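You operate a simulated robot arm through the tools that you are given. There is no shell and no other tool.

You are at the controls of a simulated robot arm. One attempt, no reset.

JOB
Give the green cupcake both kinds of sprinkles and put it back.
Fine: pearls and strands from the mill, a full turn or so each; back into its hollow in the purple tray; swing the arm back to LOAD.

It is judged by the outcome, as a careful person would: the job done as asked, and still so three seconds after it is handed in. It fails if anything else is knocked over, pushed out of place, dropped, spilled or broken.

ROBOT AND FRAMES
A 7-joint arm with a fingered hand, fixed in place. Base frame: the origin is on the floor under the middle of its stand, x ahead of it, y to its left, z up; the work surface is at about z = 800. Lengths are in mm, angles in degrees, forces in N, time in s.
With the tool pointing down near the work surface it reaches from about 200 to 800 mm from the base axis. Its first joint turns from -166.0 to 166.0 degrees. Payload 4.9 kg.
The tool frame sits at the grasp point between the pads (the TCP): z along the fingers, y along the line on which they close. The tips reach 32 mm beyond it. The gripper opens to 192 mm; its body begins 89 mm behind the TCP. The gripper is a hand of 3 fingers: y runs from the thumb to the fingers, the wrist lies at [0, 0, -267] in the tool frame, and closing takes about 1.5 s.
Orientation is that of the tool frame in the base frame, as a unit quaternion [x, y, z, w]. With the fingers straight down and closing along the base's y, the tool's x points along the base's -x, its y along +y and its z along -z.

CONTROLS
- The arm moves only by the tool send_rows. Its argument "rows" is a list of rows, each a list of 2 entries, a list of its own where there are three numbers: the shift along the base's x, y, z in mm, then the turn, a rotation vector about the base's x, y, z in degrees. In form: [[[tx, ty, tz], [wx, wy, wz]], ...]. A call has 1 to 20 rows; each row is the pose to reach, as a shift and turn from the pose commanded when the call began. "jaw" is the opening, from 0 (shut) to 1 (fully open), set as the call begins (left out, the last holds). A row lasts 0.2 s, in which the tool goes at most 50 mm and 8.6 degrees; a call with a longer step from one row to the next is refused whole, and so is a gripper value outside its range. A pose out of reach is approached as far as the arm can. The call stops where the force on the tool passes 90 N (or 10 N more than at its start, if that is more) or the arm is blocked; 0.2 s more then pass. Each finger travels about 153 mm/s and halts on what it meets, pressing with about 27 N; the grip force reading is that of the motor and also rises with nothing between the fingers. The clock runs only during rows and for 0.2 s after the last one: add rows that repeat a pose to give the fingers time. The reply holds the time, the measured pose of the TCP, the force on the tool along the base axes, the opening and the grip force, in the units named above and with some noise, with the torque about the TCP (base axes, N m) and any sound that the robot's microphone picked up, and new pictures: "views" is both (left out), scene, wrist or none.
- Cameras (640 x 400 px; columns grow to the right, rows downward): "scene" is fixed at [398.5, 500.5, 1394.6]; the picture's right is [-0.90, -0.44, 0.00], its down [-0.32, 0.64, -0.70] and it looks along [0.31, -0.63, -0.71] (base axes); focal length 268 px, centre (320, 200). "wrist" rides on the gripper at [80, -46, -113] in the tool frame; the picture's right is [0.50, 0.87, 0.00], its down [-0.67, 0.39, -0.63] and it looks along [-0.55, 0.32, 0.78] (tool axes); focal length 226 px, centre (320, 200). There is no depth. A picture from a camera that has moved, and an enlarged one, comes with that camera's place and axes in the base frame and with its lens.
- set_fingers(finger1, finger2, thumb_bend): sets how far each is bent, from 0 (flat) to 1 (curled in); at 0.3 the hand is open as for a grip, at 0.7 the pads meet at the TCP. One left out holds its place. A second passes; each finger stops where it meets its share of the squeeze, and holds until it gets a number again. A gripper value or a shape takes the hand back. It gives what a move gives, with no picture; readings hold the bend of each and the force on the fingers (four entries, about 0 where the hand has none), thumb and palm.
- set_grasp(shape): the hand has 3 fingers and takes this shape, open, in about a second: jaw (thumb against the fingers, like two jaws); tri (thumb and two fingers); tip (a fingertip pinch); poke (one finger out to press); point (the index stretched); flat (the hand flat); cup (the hand cupped); fist (a fist). The gripper value then closes the fingers along that shape, each until it touches; the sizes above hold for jaw. It gives what a move gives, with no picture.
- enlarge(camera, box): a new picture of the part [left, top, right, bottom] of that camera's present view, enlarged. No time passes.
- sign_off(): hands the job in; it is judged then, once.

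Nothing tells you positions but the pictures and the camera data. Unless the task says otherwise, let go and move clear before handing in.

The tools are called after "Request:" as name(argument=value, ...) on one line, values as JSON. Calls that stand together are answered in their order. send_rows: Moves the arm, as the interface text tells. Its arguments: {"type":"object","properties":{"rows":{"type":"array","items":{"type":"array"}},"jaw":{"type":"number"},"views":{"type":"string","enum":["both","scene","wrist","none"]}},"required":["rows"]} The other tools are called the same way: set_grasp (shape) gives the hand a shape; set_fingers (finger1, finger2, thumb_bend) moves the fingers one by one; enlarge (camera, box) takes an enlarged picture of a part of a camera's view; sign_off () hands the job in.

At the start:

```text
t: 0.0
tcp_pos: [569.8, 8.0, 1135.3]
ee_rot: [0.0, 1.0, 0.0, -0.001]
ft_force: [0.3, 0.4, 0.3]
wrist_torque: [-0.01, 0.01, 0.0]
finger_gap: 192.0
finger_force: 0.0
shape: jaw
bend: [0.3, 0.3, 0.3]
finger forces: [0.0, 0.0, 0.0, 0.0, 0.0, 0.1]
```

scene: 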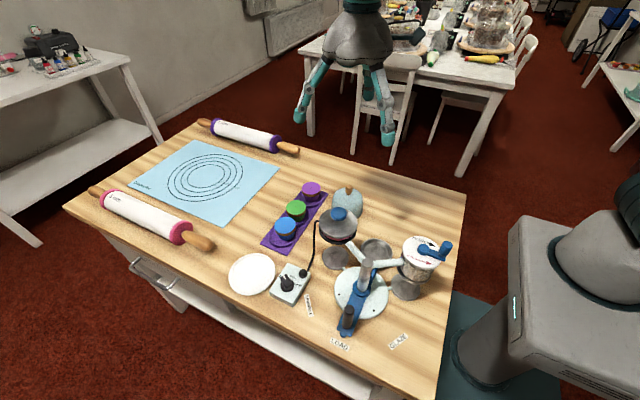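
wrist: 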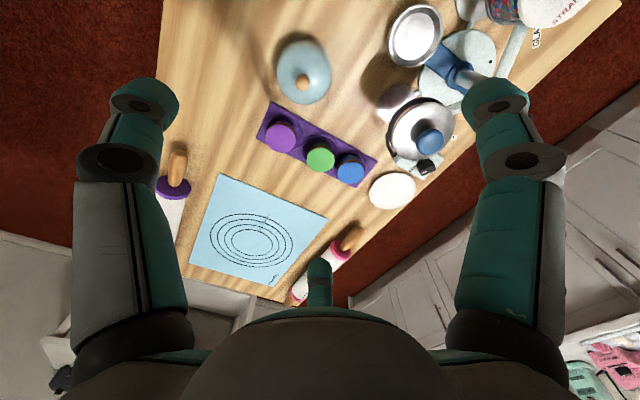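

I see a wooden table with a purple tray of three cupcakes (purple, green, blue), a rotary sprinkle station with a blue arm, and hoppers. I'll enlarge the views to understand the mechanism before moving.

Request:
enlarge(camera="scene", box=[220, 170, 470, 360])

Request:
enlarge(camera="scene", box=[310, 220, 450, 350])

Request:
enlarge(camera="wrist", box=[240, 0, 620, 230])

Request:
enlarge(camera="scene", box=[240, 170, 340, 260])

```text
2.11 times, centred on (345, 265) of scene
camera zoom: at [398.5, 500.5, 1394.6], right [-0.9, -0.44, 0.0], down [-0.32, 0.64, -0.7], along [0.31, -0.63, -0.71], focal length 564 px, centre (267, 63)
```

zoom: 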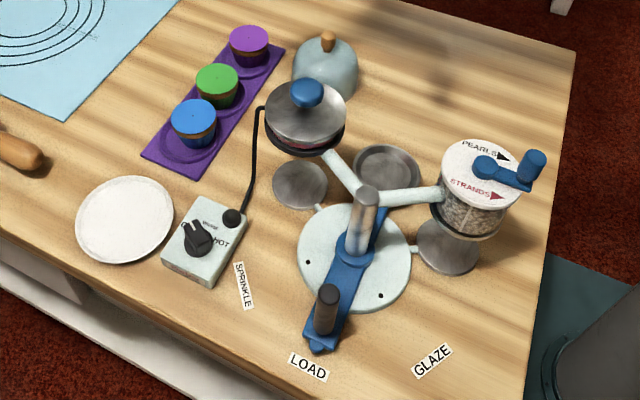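

```text
3.08 times, centred on (380, 285) of scene
camera zoom: at [398.5, 500.5, 1394.6], right [-0.9, -0.44, 0.0], down [-0.32, 0.64, -0.7], along [0.31, -0.63, -0.71], focal length 824 px, centre (135, -62)
```

zoom: 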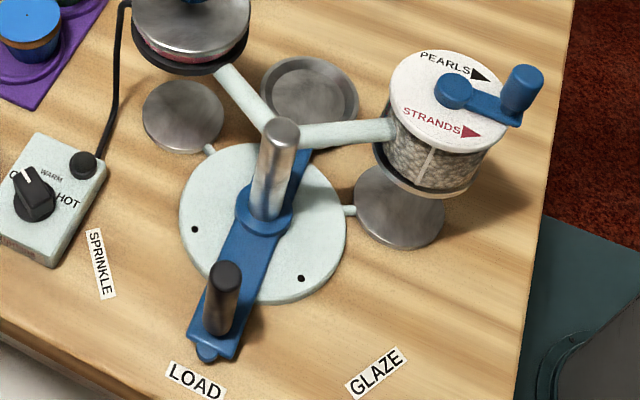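

```text
1.68 times, centred on (430, 115) of wrist
camera zoom: at [490.5, -38.0, 1248.2], right [-0.5, 0.87, 0.0], down [0.67, 0.39, 0.63], along [0.55, 0.32, -0.78], focal length 381 px, centre (135, 343)
```

zoom: 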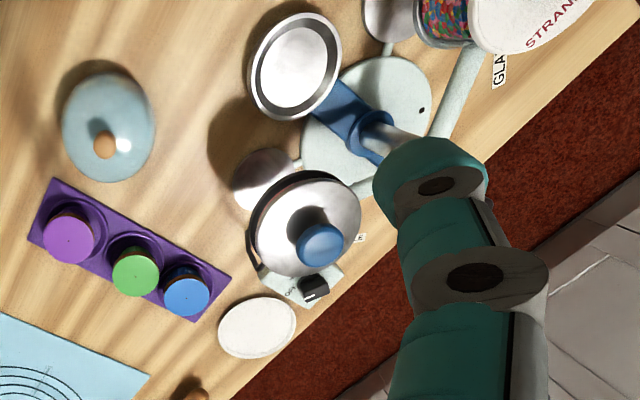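

```text
4.44 times, centred on (290, 215) of scene
camera zoom: at [398.5, 500.5, 1394.6], right [-0.9, -0.44, 0.0], down [-0.32, 0.64, -0.7], along [0.31, -0.63, -0.71], focal length 1191 px, centre (453, 133)
```

zoom: 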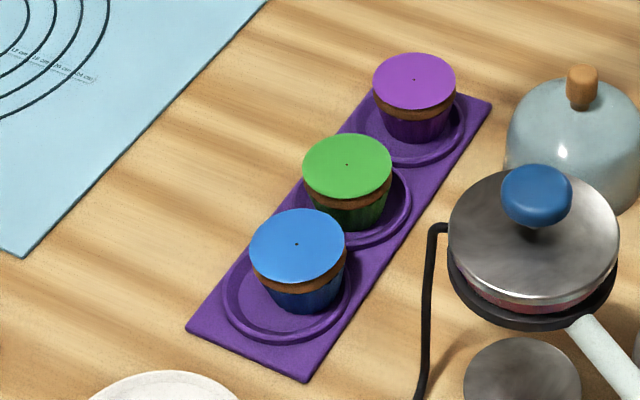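

The station's LOAD/GLAZE/SPRINKLE labels mark the handle positions. The steel dish sits opposite the handle, so with the handle at SPRINKLE the dish should be under the mill with the crank. Next I'll check the hand's shape and look closer at the mill's labels.

Request:
enlarge(camera="scene", box=[270, 0, 430, 150])

Request:
enlarge(camera="scene", box=[390, 220, 470, 300])

Request:
enlarge(camera="scene", box=[310, 230, 410, 340])

Request:
enlarge(camera="wrist", box=[240, 80, 480, 230])

```text
2.67 times, centred on (350, 75) of scene
camera zoom: at [398.5, 500.5, 1394.6], right [-0.9, -0.44, 0.0], down [-0.32, 0.64, -0.7], along [0.31, -0.63, -0.71], focal length 715 px, centre (240, 533)
```

zoom: 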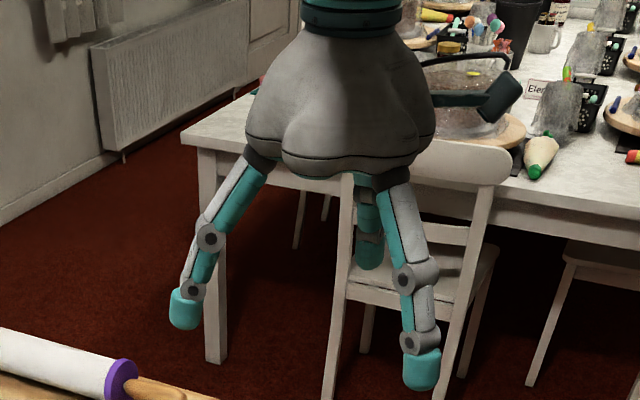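

```text
5.00 times, centred on (430, 260) of scene
camera zoom: at [398.5, 500.5, 1394.6], right [-0.9, -0.44, 0.0], down [-0.32, 0.64, -0.7], along [0.31, -0.63, -0.71], focal length 1340 px, centre (-230, -100)
```

zoom: 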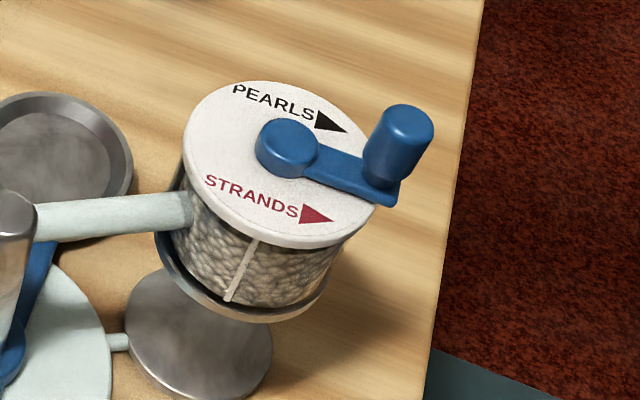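

```text
3.64 times, centred on (360, 285) of scene
camera zoom: at [398.5, 500.5, 1394.6], right [-0.9, -0.44, 0.0], down [-0.32, 0.64, -0.7], along [0.31, -0.63, -0.71], focal length 974 px, centre (174, -109)
```

zoom: 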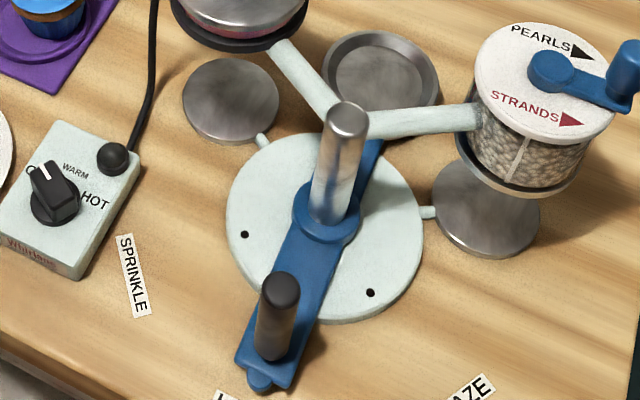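

```text
2.67 times, centred on (360, 155) of wrist
camera zoom: at [490.5, -38.0, 1248.2], right [-0.5, 0.87, 0.0], down [0.67, 0.39, 0.63], along [0.55, 0.32, -0.78], focal length 603 px, centre (213, 320)
```

zoom: 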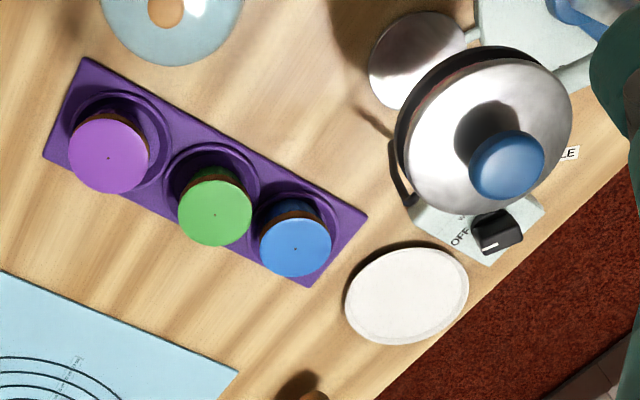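

The hand is a broad three-finger one, with the fingers spread roughly 120° apart. The tray cupcakes sit at about x≈678, y≈-11/73/142, and the dish at about (437,100), between the pot and the mill. I'll compare the hand shapes in free air before choosing a grasp.

Request:
set_grasp(shape="tri")

Request:
enlarge(camera="scene", box=[270, 0, 430, 150])

Request:
set_grasp(shape="tip")

Request:
enlarge(camera="scene", box=[270, 0, 430, 150])

Request:
set_grasp(shape="poke")

Request:
enlarge(camera="scene", box=[270, 0, 430, 150])

Request:
set_grasp(shape="jaw")

Request:
enlarge(camera="scene", box=[270, 0, 430, 150])

```text
t: 0.9
tcp_pos: [569.5, 7.5, 1135.4]
ee_rot: [0.0, 1.0, 0.0, 0.0]
ft_force: [0.7, -0.3, -0.6]
wrist_torque: [0.02, -0.01, 0.01]
finger_gap: 192.1
finger_force: 0.1
shape: tri
bend: [0.3, 0.3, 0.3]
finger forces: [0.1, 0.0, 0.0, 0.0, 0.1, 0.0]
```

```text
2.67 times, centred on (350, 75) of scene
camera zoom: at [398.5, 500.5, 1394.6], right [-0.9, -0.44, 0.0], down [-0.32, 0.64, -0.7], along [0.31, -0.63, -0.71], focal length 715 px, centre (240, 533)
```

zoom: 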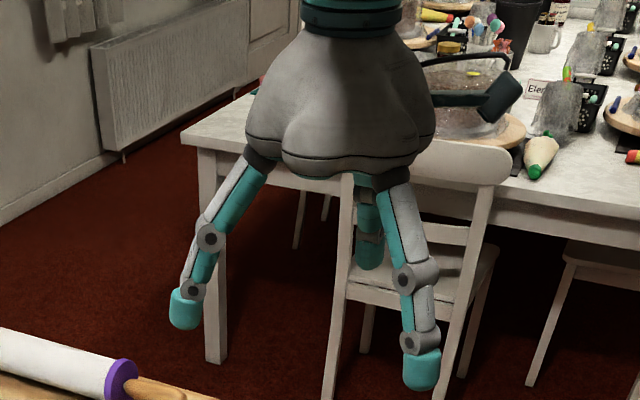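

```text
t: 1.8
tcp_pos: [568.6, 9.0, 1134.8]
ee_rot: [0.0, 1.0, 0.0, 0.0]
ft_force: [-0.3, -0.3, 0.2]
wrist_torque: [-0.03, 0.03, 0.0]
finger_gap: 191.8
finger_force: 0.1
shape: tip
bend: [0.3, 0.3, 0.3]
finger forces: [0.1, 0.0, 0.1, 0.0, 0.1, 0.1]
```

```text
2.67 times, centred on (350, 75) of scene
camera zoom: at [398.5, 500.5, 1394.6], right [-0.9, -0.44, 0.0], down [-0.32, 0.64, -0.7], along [0.31, -0.63, -0.71], focal length 715 px, centre (240, 533)
```

zoom: 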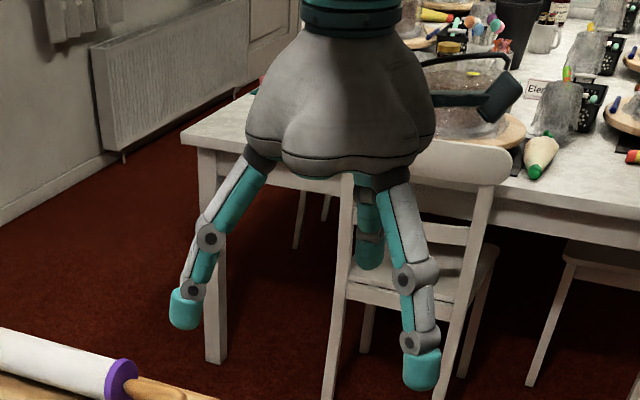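

```text
t: 2.7
tcp_pos: [569.7, 7.4, 1134.5]
ee_rot: [0.0, 1.0, 0.0, 0.0]
ft_force: [-0.7, 0.4, 0.4]
wrist_torque: [0.01, 0.02, -0.02]
finger_gap: 0.0
finger_force: 0.1
shape: poke
bend: [1.0, 1.0, 0.91]
finger forces: [0.1, 0.1, 0.1, 0.0, 0.0, 0.0]
```

```text
2.67 times, centred on (350, 75) of scene
camera zoom: at [398.5, 500.5, 1394.6], right [-0.9, -0.44, 0.0], down [-0.32, 0.64, -0.7], along [0.31, -0.63, -0.71], focal length 715 px, centre (240, 533)
```

zoom: 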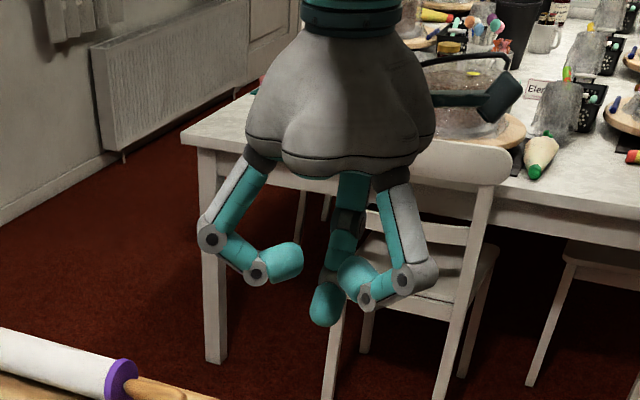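

```text
t: 3.6
tcp_pos: [569.7, 7.3, 1134.2]
ee_rot: [0.0, 1.0, 0.0, 0.0]
ft_force: [-0.4, 0.2, 0.4]
wrist_torque: [0.0, 0.02, 0.02]
finger_gap: 192.2
finger_force: 0.0
shape: jaw
bend: [0.3, 0.3, 0.3]
finger forces: [0.0, 0.0, 0.0, 0.0, 0.1, 0.0]
```

```text
2.67 times, centred on (350, 75) of scene
camera zoom: at [398.5, 500.5, 1394.6], right [-0.9, -0.44, 0.0], down [-0.32, 0.64, -0.7], along [0.31, -0.63, -0.71], focal length 715 px, centre (240, 533)
```

zoom: 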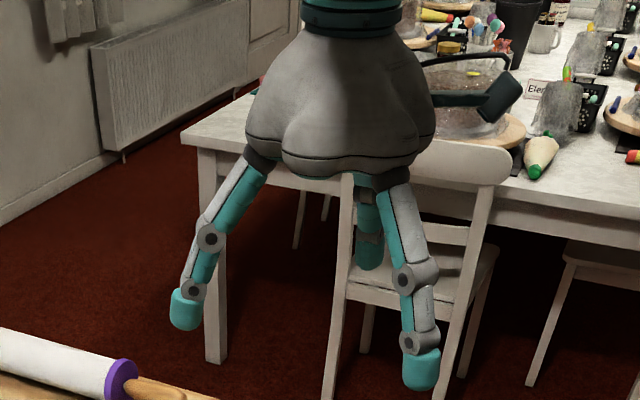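

All the shapes have the same three-fold symmetric layout. I'll close partly in free air to see where the tips go for a cupcake-sized opening and for a peg-sized one.

Request:
send_rows(rows=[[[0, 0, 0], [0, 0, 0]], [[0, 0, 0], [0, 0, 0]], [[0, 0, 0], [0, 0, 0]], [[0, 0, 0], [0, 0, 0]]], jaw=0.5, views="both")

Request:
enlarge(camera="scene", box=[270, 0, 430, 150])

Request:
send_rows(rows=[[[0, 0, 0], [0, 0, 0]], [[0, 0, 0], [0, 0, 0]], [[0, 0, 0], [0, 0, 0]], [[0, 0, 0], [0, 0, 0]]], jaw=0.15, views="both")

Request:
enlarge(camera="scene", box=[270, 0, 430, 150])

```text
t: 4.6
tcp_pos: [569.8, 6.9, 1134.6]
ee_rot: [0.001, 1.0, 0.001, 0.0]
ft_force: [1.3, -0.5, 0.5]
wrist_torque: [0.02, 0.0, 0.0]
finger_gap: 96.6
finger_force: 0.1
shape: jaw
bend: [0.36, 0.36, 0.7]
finger forces: [0.0, 0.0, 0.1, 0.0, 0.1, 0.0]
camera wrist: at [490.5, -38.0, 1248.2], right [-0.5, 0.87, 0.0], down [0.67, 0.39, 0.63], along [0.55, 0.32, -0.78], focal length 226 px, centre (320, 200)
```

scene: 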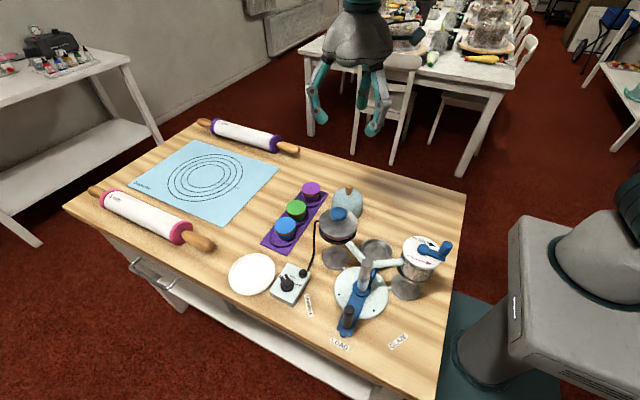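
wrist: 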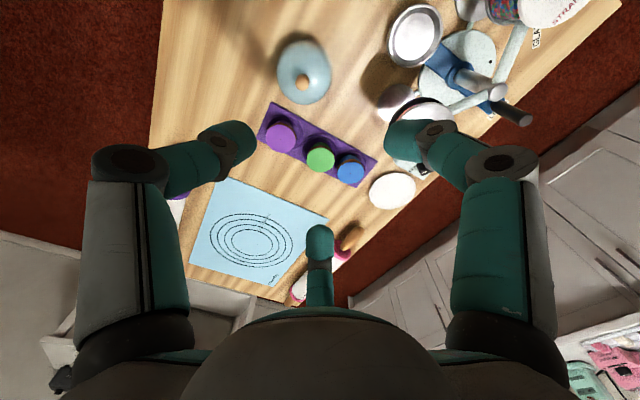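

```text
2.67 times, centred on (350, 75) of scene
camera zoom: at [398.5, 500.5, 1394.6], right [-0.9, -0.44, 0.0], down [-0.32, 0.64, -0.7], along [0.31, -0.63, -0.71], focal length 715 px, centre (240, 533)
```

zoom: 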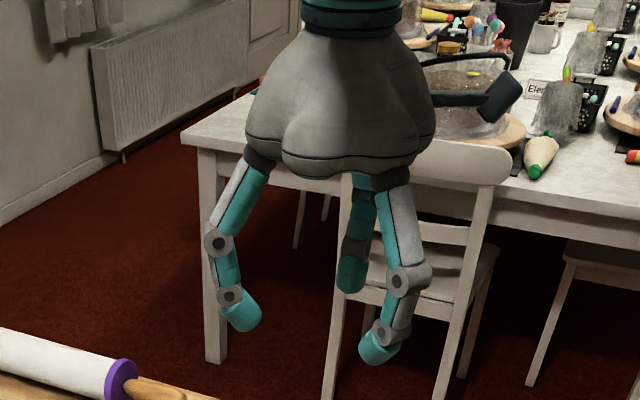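

```text
t: 5.6
tcp_pos: [569.6, 6.6, 1135.7]
ee_rot: [0.0, 1.0, 0.0, 0.001]
ft_force: [-0.1, 0.3, -0.6]
wrist_torque: [-0.01, -0.01, -0.05]
finger_gap: 29.4
finger_force: 0.2
shape: jaw
bend: [0.76, 0.76, 0.7]
finger forces: [0.0, 0.0, 0.0, 0.0, 0.0, 0.1]
camera wrist: at [490.5, -38.0, 1248.2], right [-0.5, 0.87, 0.0], down [0.67, 0.39, 0.63], along [0.55, 0.32, -0.78], focal length 226 px, centre (320, 200)
```

scene: 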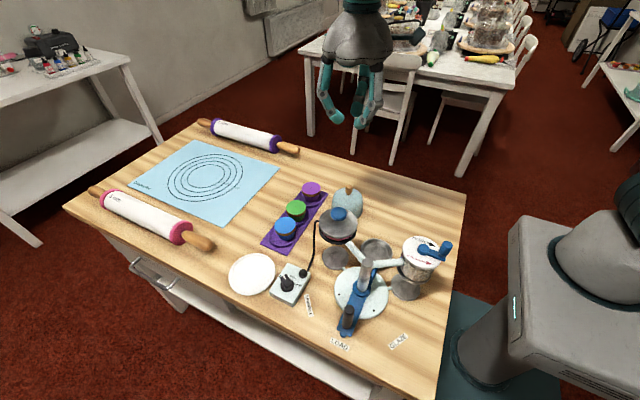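
wrist: 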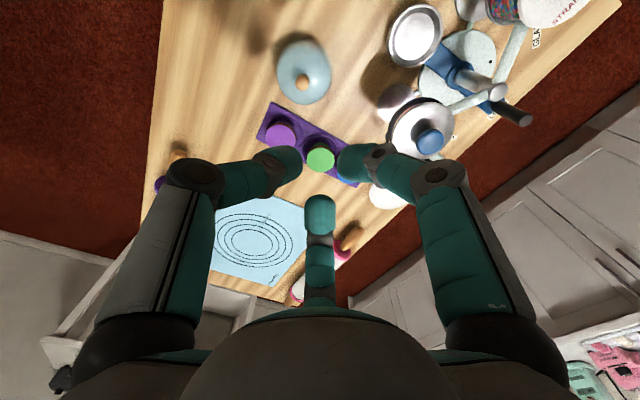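

```text
2.67 times, centred on (350, 75) of scene
camera zoom: at [398.5, 500.5, 1394.6], right [-0.9, -0.44, 0.0], down [-0.32, 0.64, -0.7], along [0.31, -0.63, -0.71], focal length 715 px, centre (240, 533)
```

zoom: 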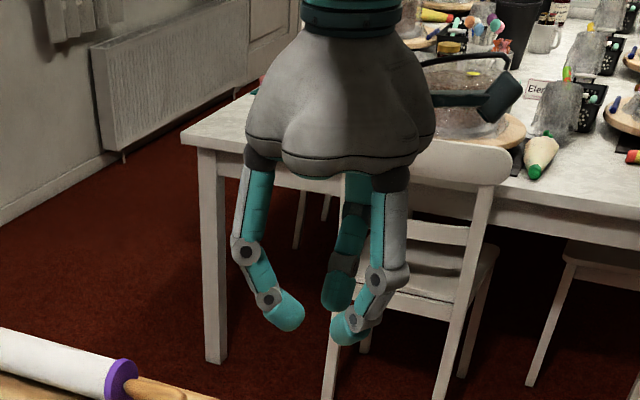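

The three digits close evenly around the tool axis: at opening 0.36 the gap is about 70 mm, and each tip is about 25 mm thick. I'll turn the hand 23° so the digits straddle the green cupcake without touching its neighbours. Then I'll hover above it for a closer look.

Request:
send_rows(rows=[[[20, 12, -20], [0, 0, 5]], [[45, 26, -45], [0, 0, 10]], [[70, 40, -70], [0, 0, 15]], [[90, 53, -95], [0, 0, 19]], [[108, 65, -115], [0, 0, 23]], [[108, 65, -115], [0, 0, 23]]], jaw=0.6, views="both")

Request:
enlarge(camera="wrist", box=[200, 80, 440, 230])

Request:
enlarge(camera="scene", box=[240, 120, 400, 250])

```text
t: 7.0
tcp_pos: [678.4, 72.7, 1020.4]
ee_rot: [-0.199, 0.98, 0.0, 0.0]
ft_force: [-0.1, -0.2, 0.4]
wrist_torque: [0.01, 0.02, 0.0]
finger_gap: 114.5
finger_force: 0.1
shape: jaw
bend: [0.32, 0.32, 0.7]
finger forces: [0.0, 0.0, 0.0, 0.0, 0.1, 0.0]
camera wrist: at [623.0, -0.2, 1133.7], right [-0.8, 0.6, 0.0], down [0.47, 0.62, 0.63], along [0.38, 0.5, -0.78], focal length 226 px, centre (320, 200)
```

scene: 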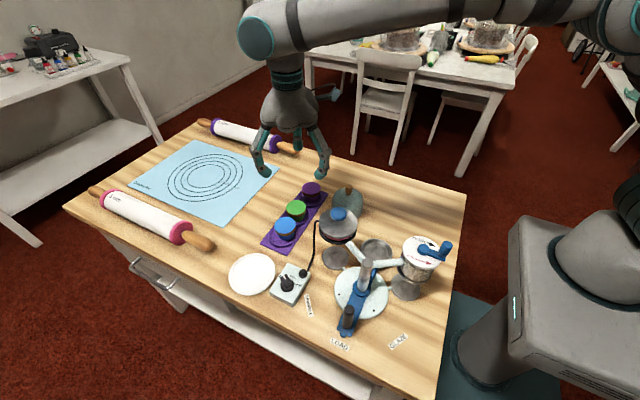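
wrist: 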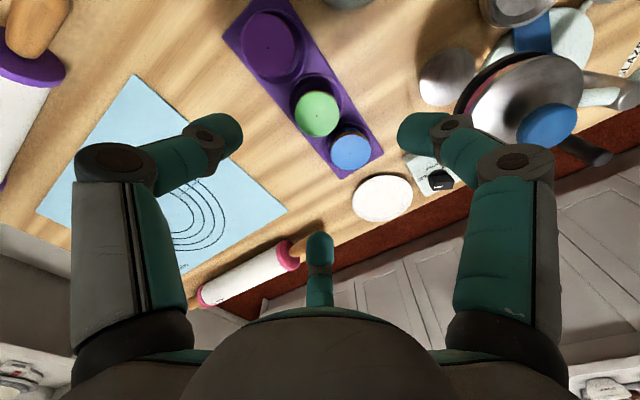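

```text
2.67 times, centred on (320, 155) of wrist
camera zoom: at [623.0, -0.2, 1133.7], right [-0.8, 0.6, 0.0], down [0.47, 0.62, 0.63], along [0.38, 0.5, -0.78], focal length 603 px, centre (320, 320)
```

zoom: 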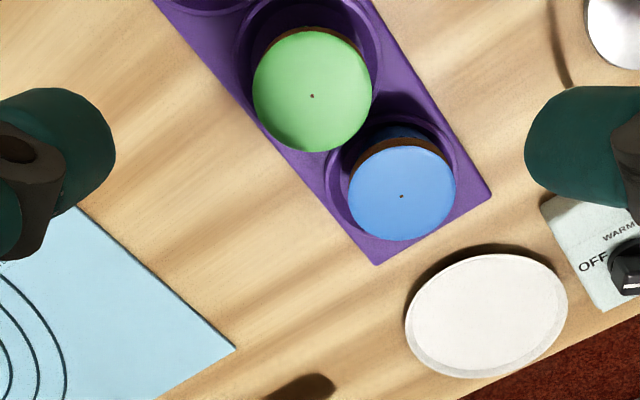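

```text
3.08 times, centred on (320, 185) of scene
camera zoom: at [398.5, 500.5, 1394.6], right [-0.9, -0.44, 0.0], down [-0.32, 0.64, -0.7], along [0.31, -0.63, -0.71], focal length 824 px, centre (320, 246)
```

zoom: 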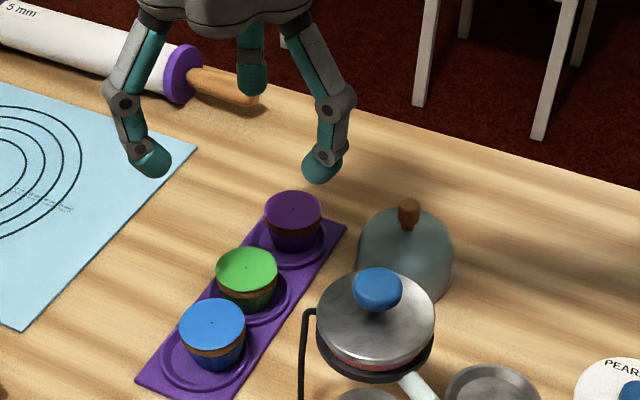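

The green cupcake's top is at about (682.5, 74, 853). Its neighbours are about 69 mm away (blue) and 85 mm away (purple). Before picking it up, I'll rise and look at the dish, mill and handle from close up.

Request:
send_rows(rows=[[[-10, 0, 40], [0, 0, 0]], [[-40, 0, 75], [0, 0, 5]], [[-80, 0, 80], [0, 0, 12]], [[-120, 0, 80], [0, 0, 18]], [[-160, 0, 80], [0, 0, 25]], [[-200, 0, 80], [0, 0, 31]], [[-241, 0, 80], [0, 0, 37]], [[-241, 0, 80], [0, 0, 37]]], views="both")

Request:
enlarge(camera="wrist", box=[200, 50, 440, 200])

Request:
enlarge(camera="wrist", box=[220, 0, 460, 150])

```text
t: 8.8
tcp_pos: [438.5, 72.2, 1099.2]
ee_rot: [-0.5, 0.866, 0.0, 0.0]
ft_force: [-0.2, -0.1, -0.5]
wrist_torque: [-0.01, -0.02, -0.01]
finger_gap: 114.5
finger_force: 0.0
shape: jaw
bend: [0.32, 0.32, 0.7]
finger forces: [0.1, 0.0, 0.0, 0.0, 0.0, 0.0]
camera wrist: at [438.0, -19.1, 1212.7], right [-1.0, 0.0, 0.0], down [0.0, 0.78, 0.63], along [0.0, 0.63, -0.78], focal length 226 px, centre (320, 200)
```

scene: 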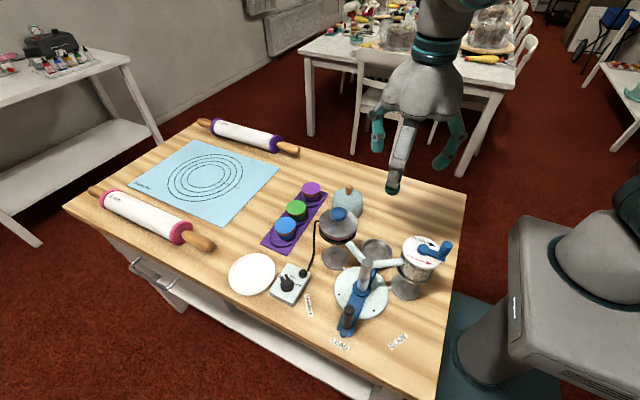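
wrist: 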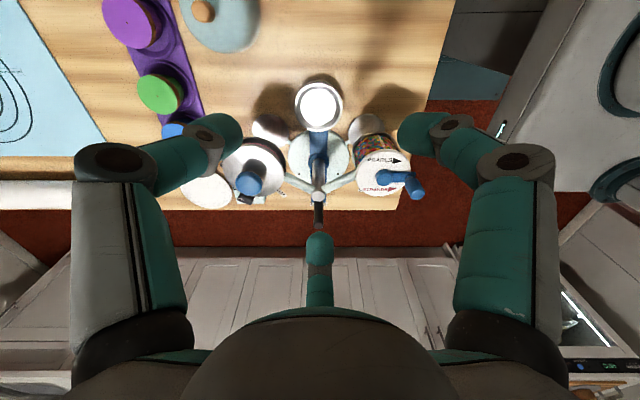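

```text
2.67 times, centred on (320, 125) of wrist
camera zoom: at [438.0, -19.1, 1212.7], right [-1.0, 0.0, 0.0], down [0.0, 0.78, 0.63], along [0.0, 0.63, -0.78], focal length 603 px, centre (320, 400)
```

zoom: 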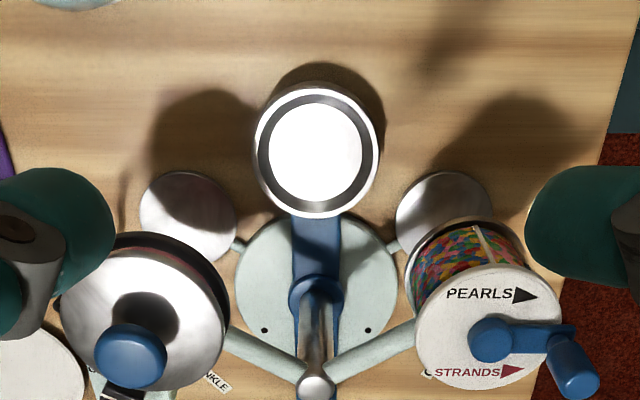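

```text
2.67 times, centred on (340, 75) of wrist
camera zoom: at [438.0, -19.1, 1212.7], right [-1.0, 0.0, 0.0], down [0.0, 0.78, 0.63], along [0.0, 0.63, -0.78], focal length 603 px, centre (267, 533)
```

zoom: 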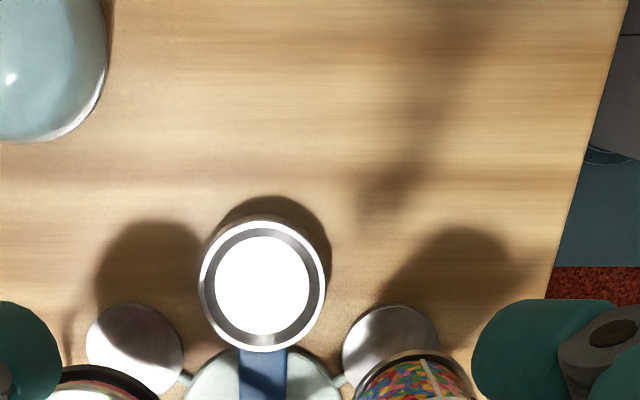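

I have a clear view of the station. The dish is centred near (438.5, 96.5) with its rim at z≈832, and the post is near (438, 208). The mill lid is near (350, 148) at z≈950, with the crank peg pointing towards the robot at a radius of about 32 mm. I'll zoom in on details to get the heights.

Request:
enlarge(camera="scene", box=[264, 178, 328, 248])

Request:
enlarge(camera="scene", box=[340, 225, 404, 285])

Request:
enlarge(camera="wrist", box=[340, 120, 430, 210])

Request:
enlarge(camera="scene", box=[330, 270, 390, 340])

```text
5.71 times, centred on (296, 213) of scene
camera zoom: at [398.5, 500.5, 1394.6], right [-0.9, -0.44, 0.0], down [-0.32, 0.64, -0.7], along [0.31, -0.63, -0.71], focal length 1531 px, centre (457, 126)
```

zoom: 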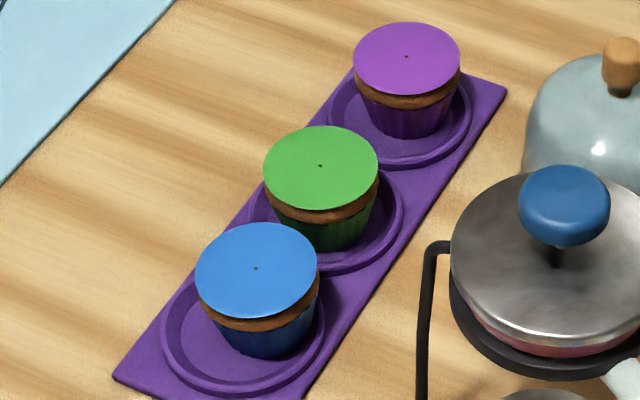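

```text
6.67 times, centred on (372, 255) of scene
camera zoom: at [398.5, 500.5, 1394.6], right [-0.9, -0.44, 0.0], down [-0.32, 0.64, -0.7], along [0.31, -0.63, -0.71], focal length 1786 px, centre (-27, -167)
```

zoom: 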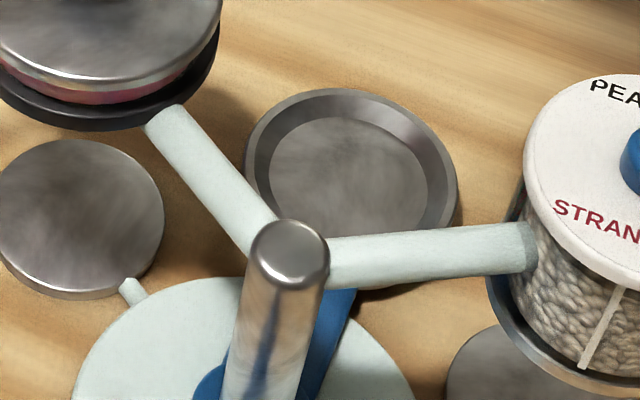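

```text
4.44 times, centred on (385, 165) of wrist
camera zoom: at [438.0, -19.1, 1212.7], right [-1.0, 0.0, 0.0], down [0.0, 0.78, 0.63], along [0.0, 0.63, -0.78], focal length 1005 px, centre (31, 356)
```

zoom: 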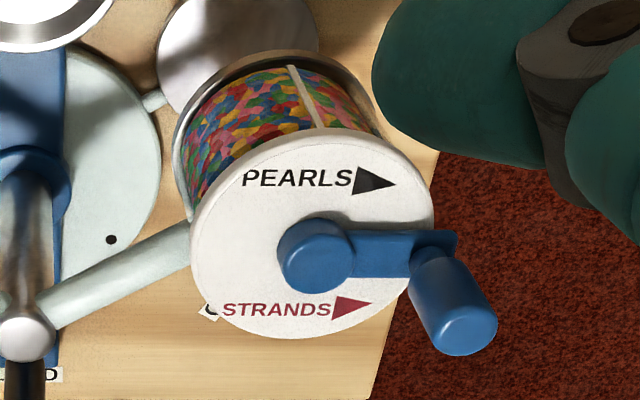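

```text
5.71 times, centred on (360, 305) of scene
camera zoom: at [398.5, 500.5, 1394.6], right [-0.9, -0.44, 0.0], down [-0.32, 0.64, -0.7], along [0.31, -0.63, -0.71], focal length 1531 px, centre (91, -400)
```

zoom: 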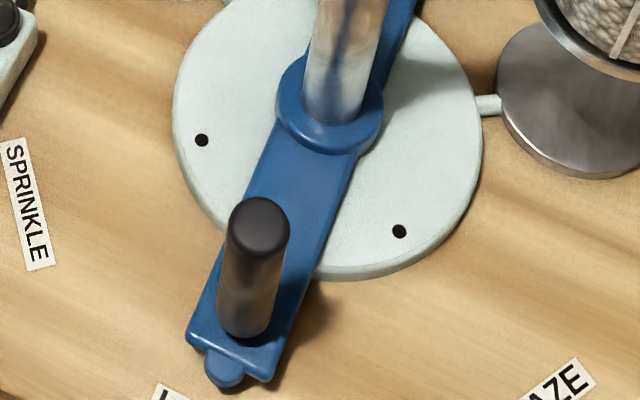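

Each cupcake is about 41 mm tall and 56 mm across the top, standing at z≈812. The green hollow's centre is near (683, 71), and the dish is shallow. I'll go back above the green cupcake at the chosen yaw with the fingers pre-shaped, then lean the hand 12°. The lean keeps the palm clear of the pot later, at the dish.

Request:
send_rows(rows=[[[40, 0, 0], [0, 0, -6]], [[85, 0, 0], [0, 0, -12]], [[130, 0, 0], [0, 0, -19]], [[175, 0, 0], [0, 0, -26]], [[215, 0, -20], [0, 0, -32]], [[241, -2, -60], [0, 0, -37]], [[241, -2, -90], [0, 0, -37]], [[241, -2, -100], [0, 0, -37]]], jaw=0.37, views="none")

Request:
send_rows(rows=[[[0, 0, -15], [4.8, -3.6, 0]], [[0, 0, -35], [9.58, -7.22, 0]], [[0, 0, -60], [9.58, -7.22, 0]], [[0, 0, -75], [9.58, -7.22, 0]], [[0, 0, -75], [9.58, -7.22, 0]]], views="both")

Request:
enlarge(camera="wrist", box=[220, 90, 420, 240])

Request:
enlarge(camera="scene", box=[230, 100, 350, 250])

```text
t: 10.6
tcp_pos: [676.9, 70.8, 999.2]
ee_rot: [-0.198, 0.98, 0.0, -0.001]
ft_force: [-0.2, 0.8, 0.3]
wrist_torque: [0.03, 0.0, -0.01]
finger_gap: 71.4
finger_force: 0.0
shape: jaw
bend: [0.43, 0.43, 0.7]
finger forces: [0.1, 0.1, 0.1, 0.0, 0.1, 0.1]
```

```text
t: 11.8
tcp_pos: [678.1, 70.2, 925.3]
ee_rot: [-0.199, 0.974, 0.07, 0.078]
ft_force: [0.2, 0.0, -0.4]
wrist_torque: [0.0, 0.0, 0.01]
finger_gap: 71.0
finger_force: 0.0
shape: jaw
bend: [0.43, 0.43, 0.7]
finger forces: [0.0, 0.0, 0.0, 0.0, 0.1, 0.0]
camera wrist: at [610.6, -19.4, 1016.3], right [-0.8, 0.6, 0.0], down [0.38, 0.5, 0.78], along [0.47, 0.62, -0.63], focal length 226 px, centre (320, 200)
```

scene: 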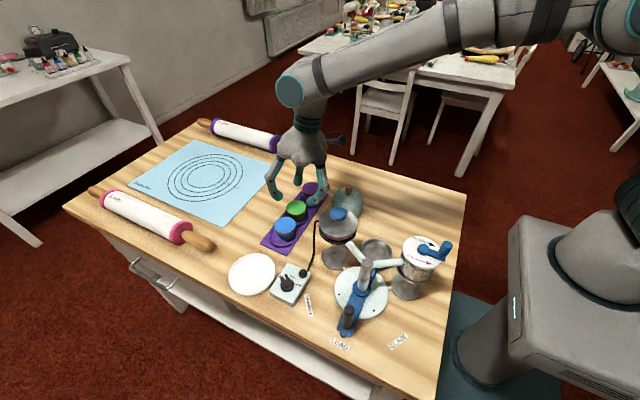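
wrist: 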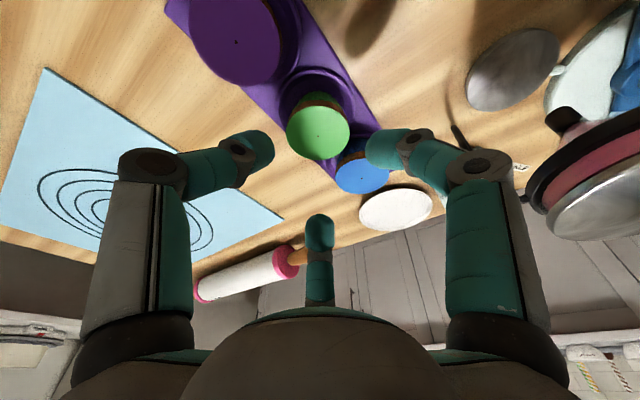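

```text
2.67 times, centred on (320, 165) of wrist
camera zoom: at [610.6, -19.4, 1016.3], right [-0.8, 0.6, 0.0], down [0.38, 0.5, 0.78], along [0.47, 0.62, -0.63], focal length 603 px, centre (320, 293)
```

zoom: 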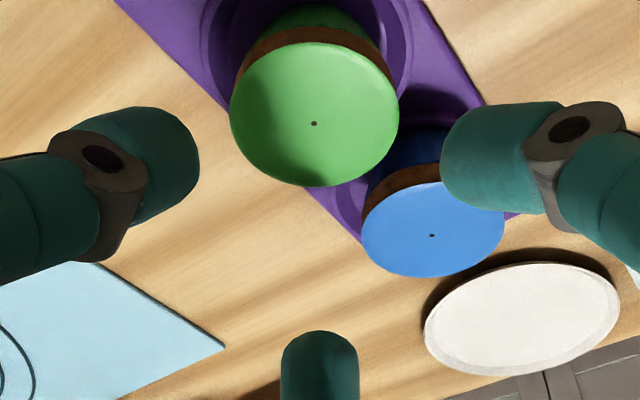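

```text
2.67 times, centred on (290, 175) of scene
camera zoom: at [398.5, 500.5, 1394.6], right [-0.9, -0.44, 0.0], down [-0.32, 0.64, -0.7], along [0.31, -0.63, -0.71], focal length 715 px, centre (400, 267)
```

zoom: 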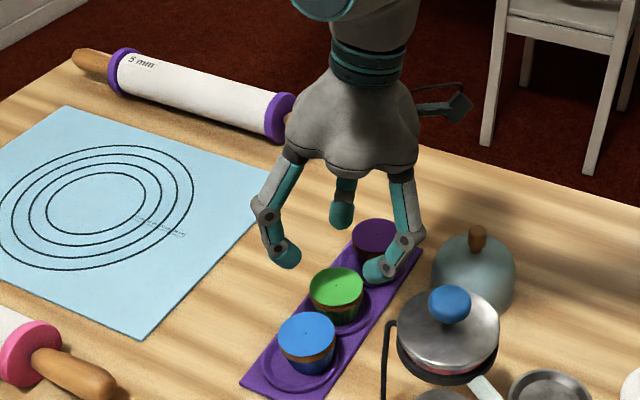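

The digits line up around the green cupcake as planned. I'll shift slightly to centre on it and go down to just above the cupcake tops, then check the clearances.

Request:
send_rows(rows=[[[2, -0.7, -15], [0, 0, 0]], [[2, -0.7, -30], [0, 0, 0]], [[2, -0.7, -30], [0, 0, 0]]], views="both")

Request:
enlarge(camera="wrist", box=[220, 90, 420, 240])

Request:
enlarge(camera="scene", box=[260, 150, 350, 250])

```text
t: 12.6
tcp_pos: [680.6, 69.5, 894.4]
ee_rot: [-0.197, 0.975, 0.069, 0.079]
ft_force: [0.1, -1.2, 0.5]
wrist_torque: [0.0, 0.01, 0.02]
finger_gap: 71.3
finger_force: 0.0
shape: jaw
bend: [0.43, 0.43, 0.7]
finger forces: [0.0, 0.0, 0.0, 0.0, 0.1, 0.0]
camera wrist: at [612.4, -20.3, 986.6], right [-0.8, 0.6, 0.0], down [0.38, 0.5, 0.78], along [0.47, 0.62, -0.63], focal length 226 px, centre (320, 200)
```

scene: 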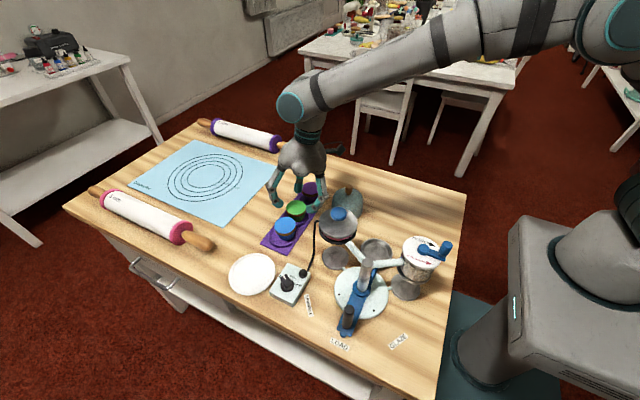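
wrist: 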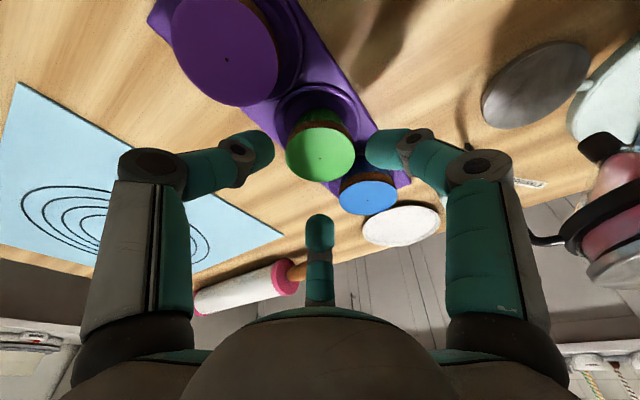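

```text
2.67 times, centred on (320, 165) of wrist
camera zoom: at [612.4, -20.3, 986.6], right [-0.8, 0.6, 0.0], down [0.38, 0.5, 0.78], along [0.47, 0.62, -0.63], focal length 603 px, centre (320, 293)
```

zoom: 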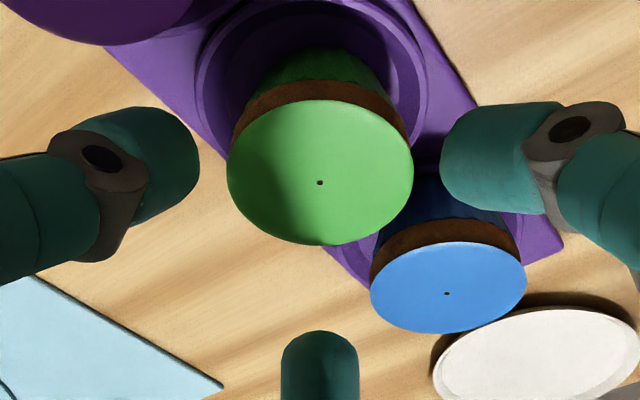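

```text
4.00 times, centred on (305, 200) of scene
camera zoom: at [398.5, 500.5, 1394.6], right [-0.9, -0.44, 0.0], down [-0.32, 0.64, -0.7], along [0.31, -0.63, -0.71], focal length 1072 px, centre (380, 200)
```

zoom: 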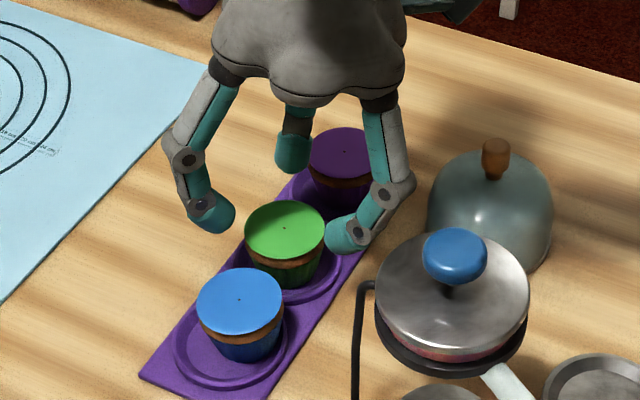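

There's about 5–6 mm of clearance on every side. Next I'll go down to grip height around the green cupcake and close gently.

Request:
send_rows(rows=[[[0, 0, -8], [0, 0, 0]], [[0, 0, -16], [0, 0, 0]], [[0, 0, -24], [0, 0, 0]], [[0, 0, -31], [0, 0, 0]], [[0, 0, -35], [0, 0, 0]], [[0, 0, -35], [0, 0, 0]]], views="both")

Request:
enlarge(camera="wrist", box=[220, 90, 420, 240])

Request:
enlarge(camera="scene", box=[260, 150, 350, 250])

```text
t: 14.0
tcp_pos: [679.0, 69.6, 860.3]
ee_rot: [-0.198, 0.974, 0.07, 0.079]
ft_force: [0.0, -0.4, 0.5]
wrist_torque: [-0.03, 0.01, 0.01]
finger_gap: 71.0
finger_force: 0.0
shape: jaw
bend: [0.43, 0.43, 0.7]
finger forces: [0.0, 0.1, 0.0, 0.0, 0.0, 0.0]
camera wrist: at [611.6, -20.4, 951.5], right [-0.8, 0.6, 0.0], down [0.38, 0.5, 0.78], along [0.47, 0.62, -0.63], focal length 226 px, centre (320, 200)
```

scene: 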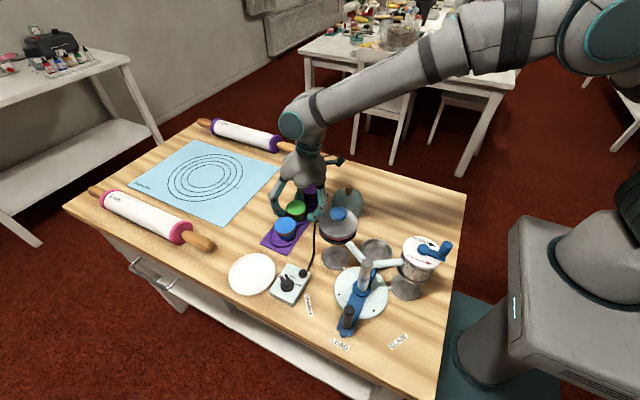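
wrist: 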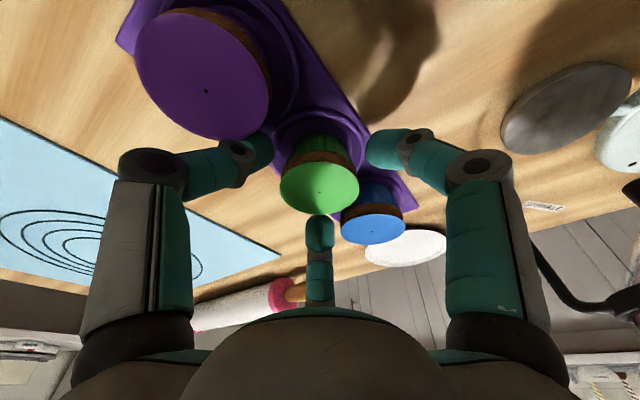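

```text
2.67 times, centred on (320, 165) of wrist
camera zoom: at [611.6, -20.4, 951.5], right [-0.8, 0.6, 0.0], down [0.38, 0.5, 0.78], along [0.47, 0.62, -0.63], focal length 603 px, centre (320, 293)
```

zoom: 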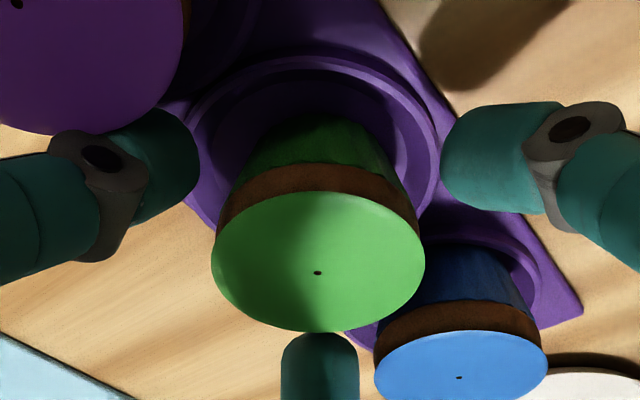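

```text
4.00 times, centred on (305, 200) of scene
camera zoom: at [398.5, 500.5, 1394.6], right [-0.9, -0.44, 0.0], down [-0.32, 0.64, -0.7], along [0.31, -0.63, -0.71], focal length 1072 px, centre (380, 200)
```

zoom: 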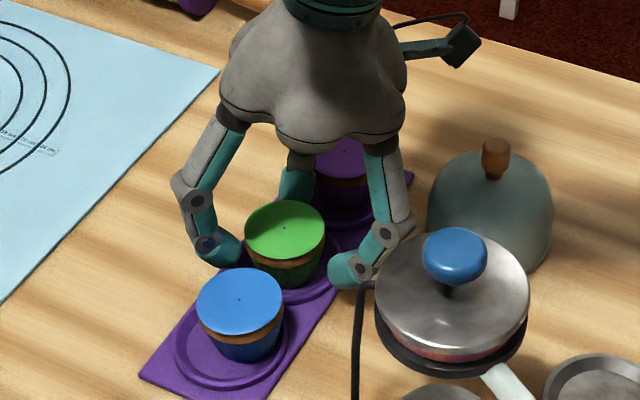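

All clear with no contact. I'll close the fingers on the cupcake to just under its width and read the grip.

Request:
send_rows(rows=[[[0, 0, 0], [0, 0, 0]], [[0, 0, 0], [0, 0, 0]], [[0, 0, 0], [0, 0, 0]], [[0, 0, 0], [0, 0, 0]], [[0, 0, 0], [0, 0, 0]]], jaw=0.22, views="both")

Request:
enlarge(camera="scene", box=[260, 150, 350, 250])

Request:
enlarge(camera="wrist", box=[220, 90, 420, 240])

```text
t: 15.2
tcp_pos: [679.9, 69.4, 861.0]
ee_rot: [-0.198, 0.975, 0.069, 0.079]
ft_force: [1.6, 1.7, 11.9]
wrist_torque: [0.29, -0.23, -0.04]
finger_gap: 47.8
finger_force: 27.3
shape: jaw
bend: [0.78, 0.79, 0.7]
finger forces: [24.2, 27.9, 0.0, 0.0, 24.3, 0.0]
camera wrist: at [612.1, -20.4, 952.8], right [-0.8, 0.6, 0.0], down [0.38, 0.5, 0.78], along [0.47, 0.62, -0.63], focal length 226 px, centre (320, 200)
```

scene: 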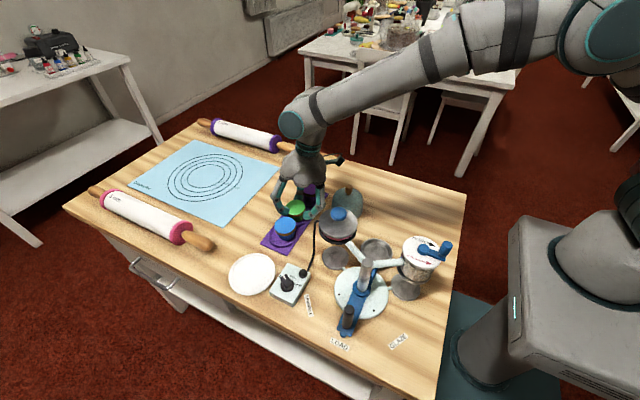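
wrist: 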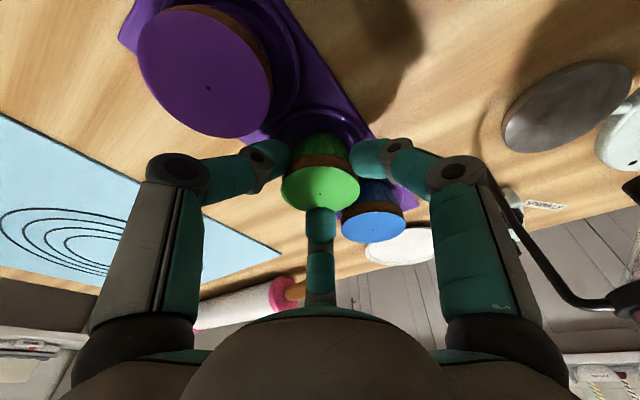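

```text
4.00 times, centred on (305, 200) of scene
camera zoom: at [398.5, 500.5, 1394.6], right [-0.9, -0.44, 0.0], down [-0.32, 0.64, -0.7], along [0.31, -0.63, -0.71], focal length 1072 px, centre (380, 200)
```

zoom: 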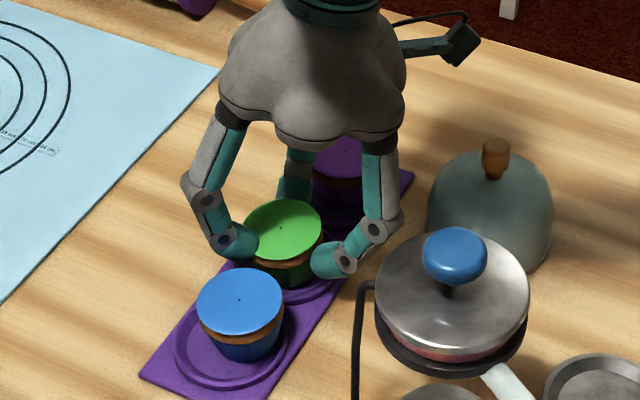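

```text
2.67 times, centred on (320, 165) of wrist
camera zoom: at [612.1, -20.4, 952.8], right [-0.8, 0.6, 0.0], down [0.38, 0.5, 0.78], along [0.47, 0.62, -0.63], focal length 603 px, centre (320, 293)
```

zoom: 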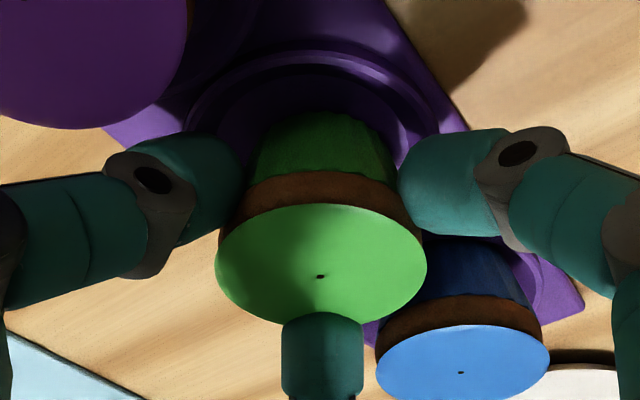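

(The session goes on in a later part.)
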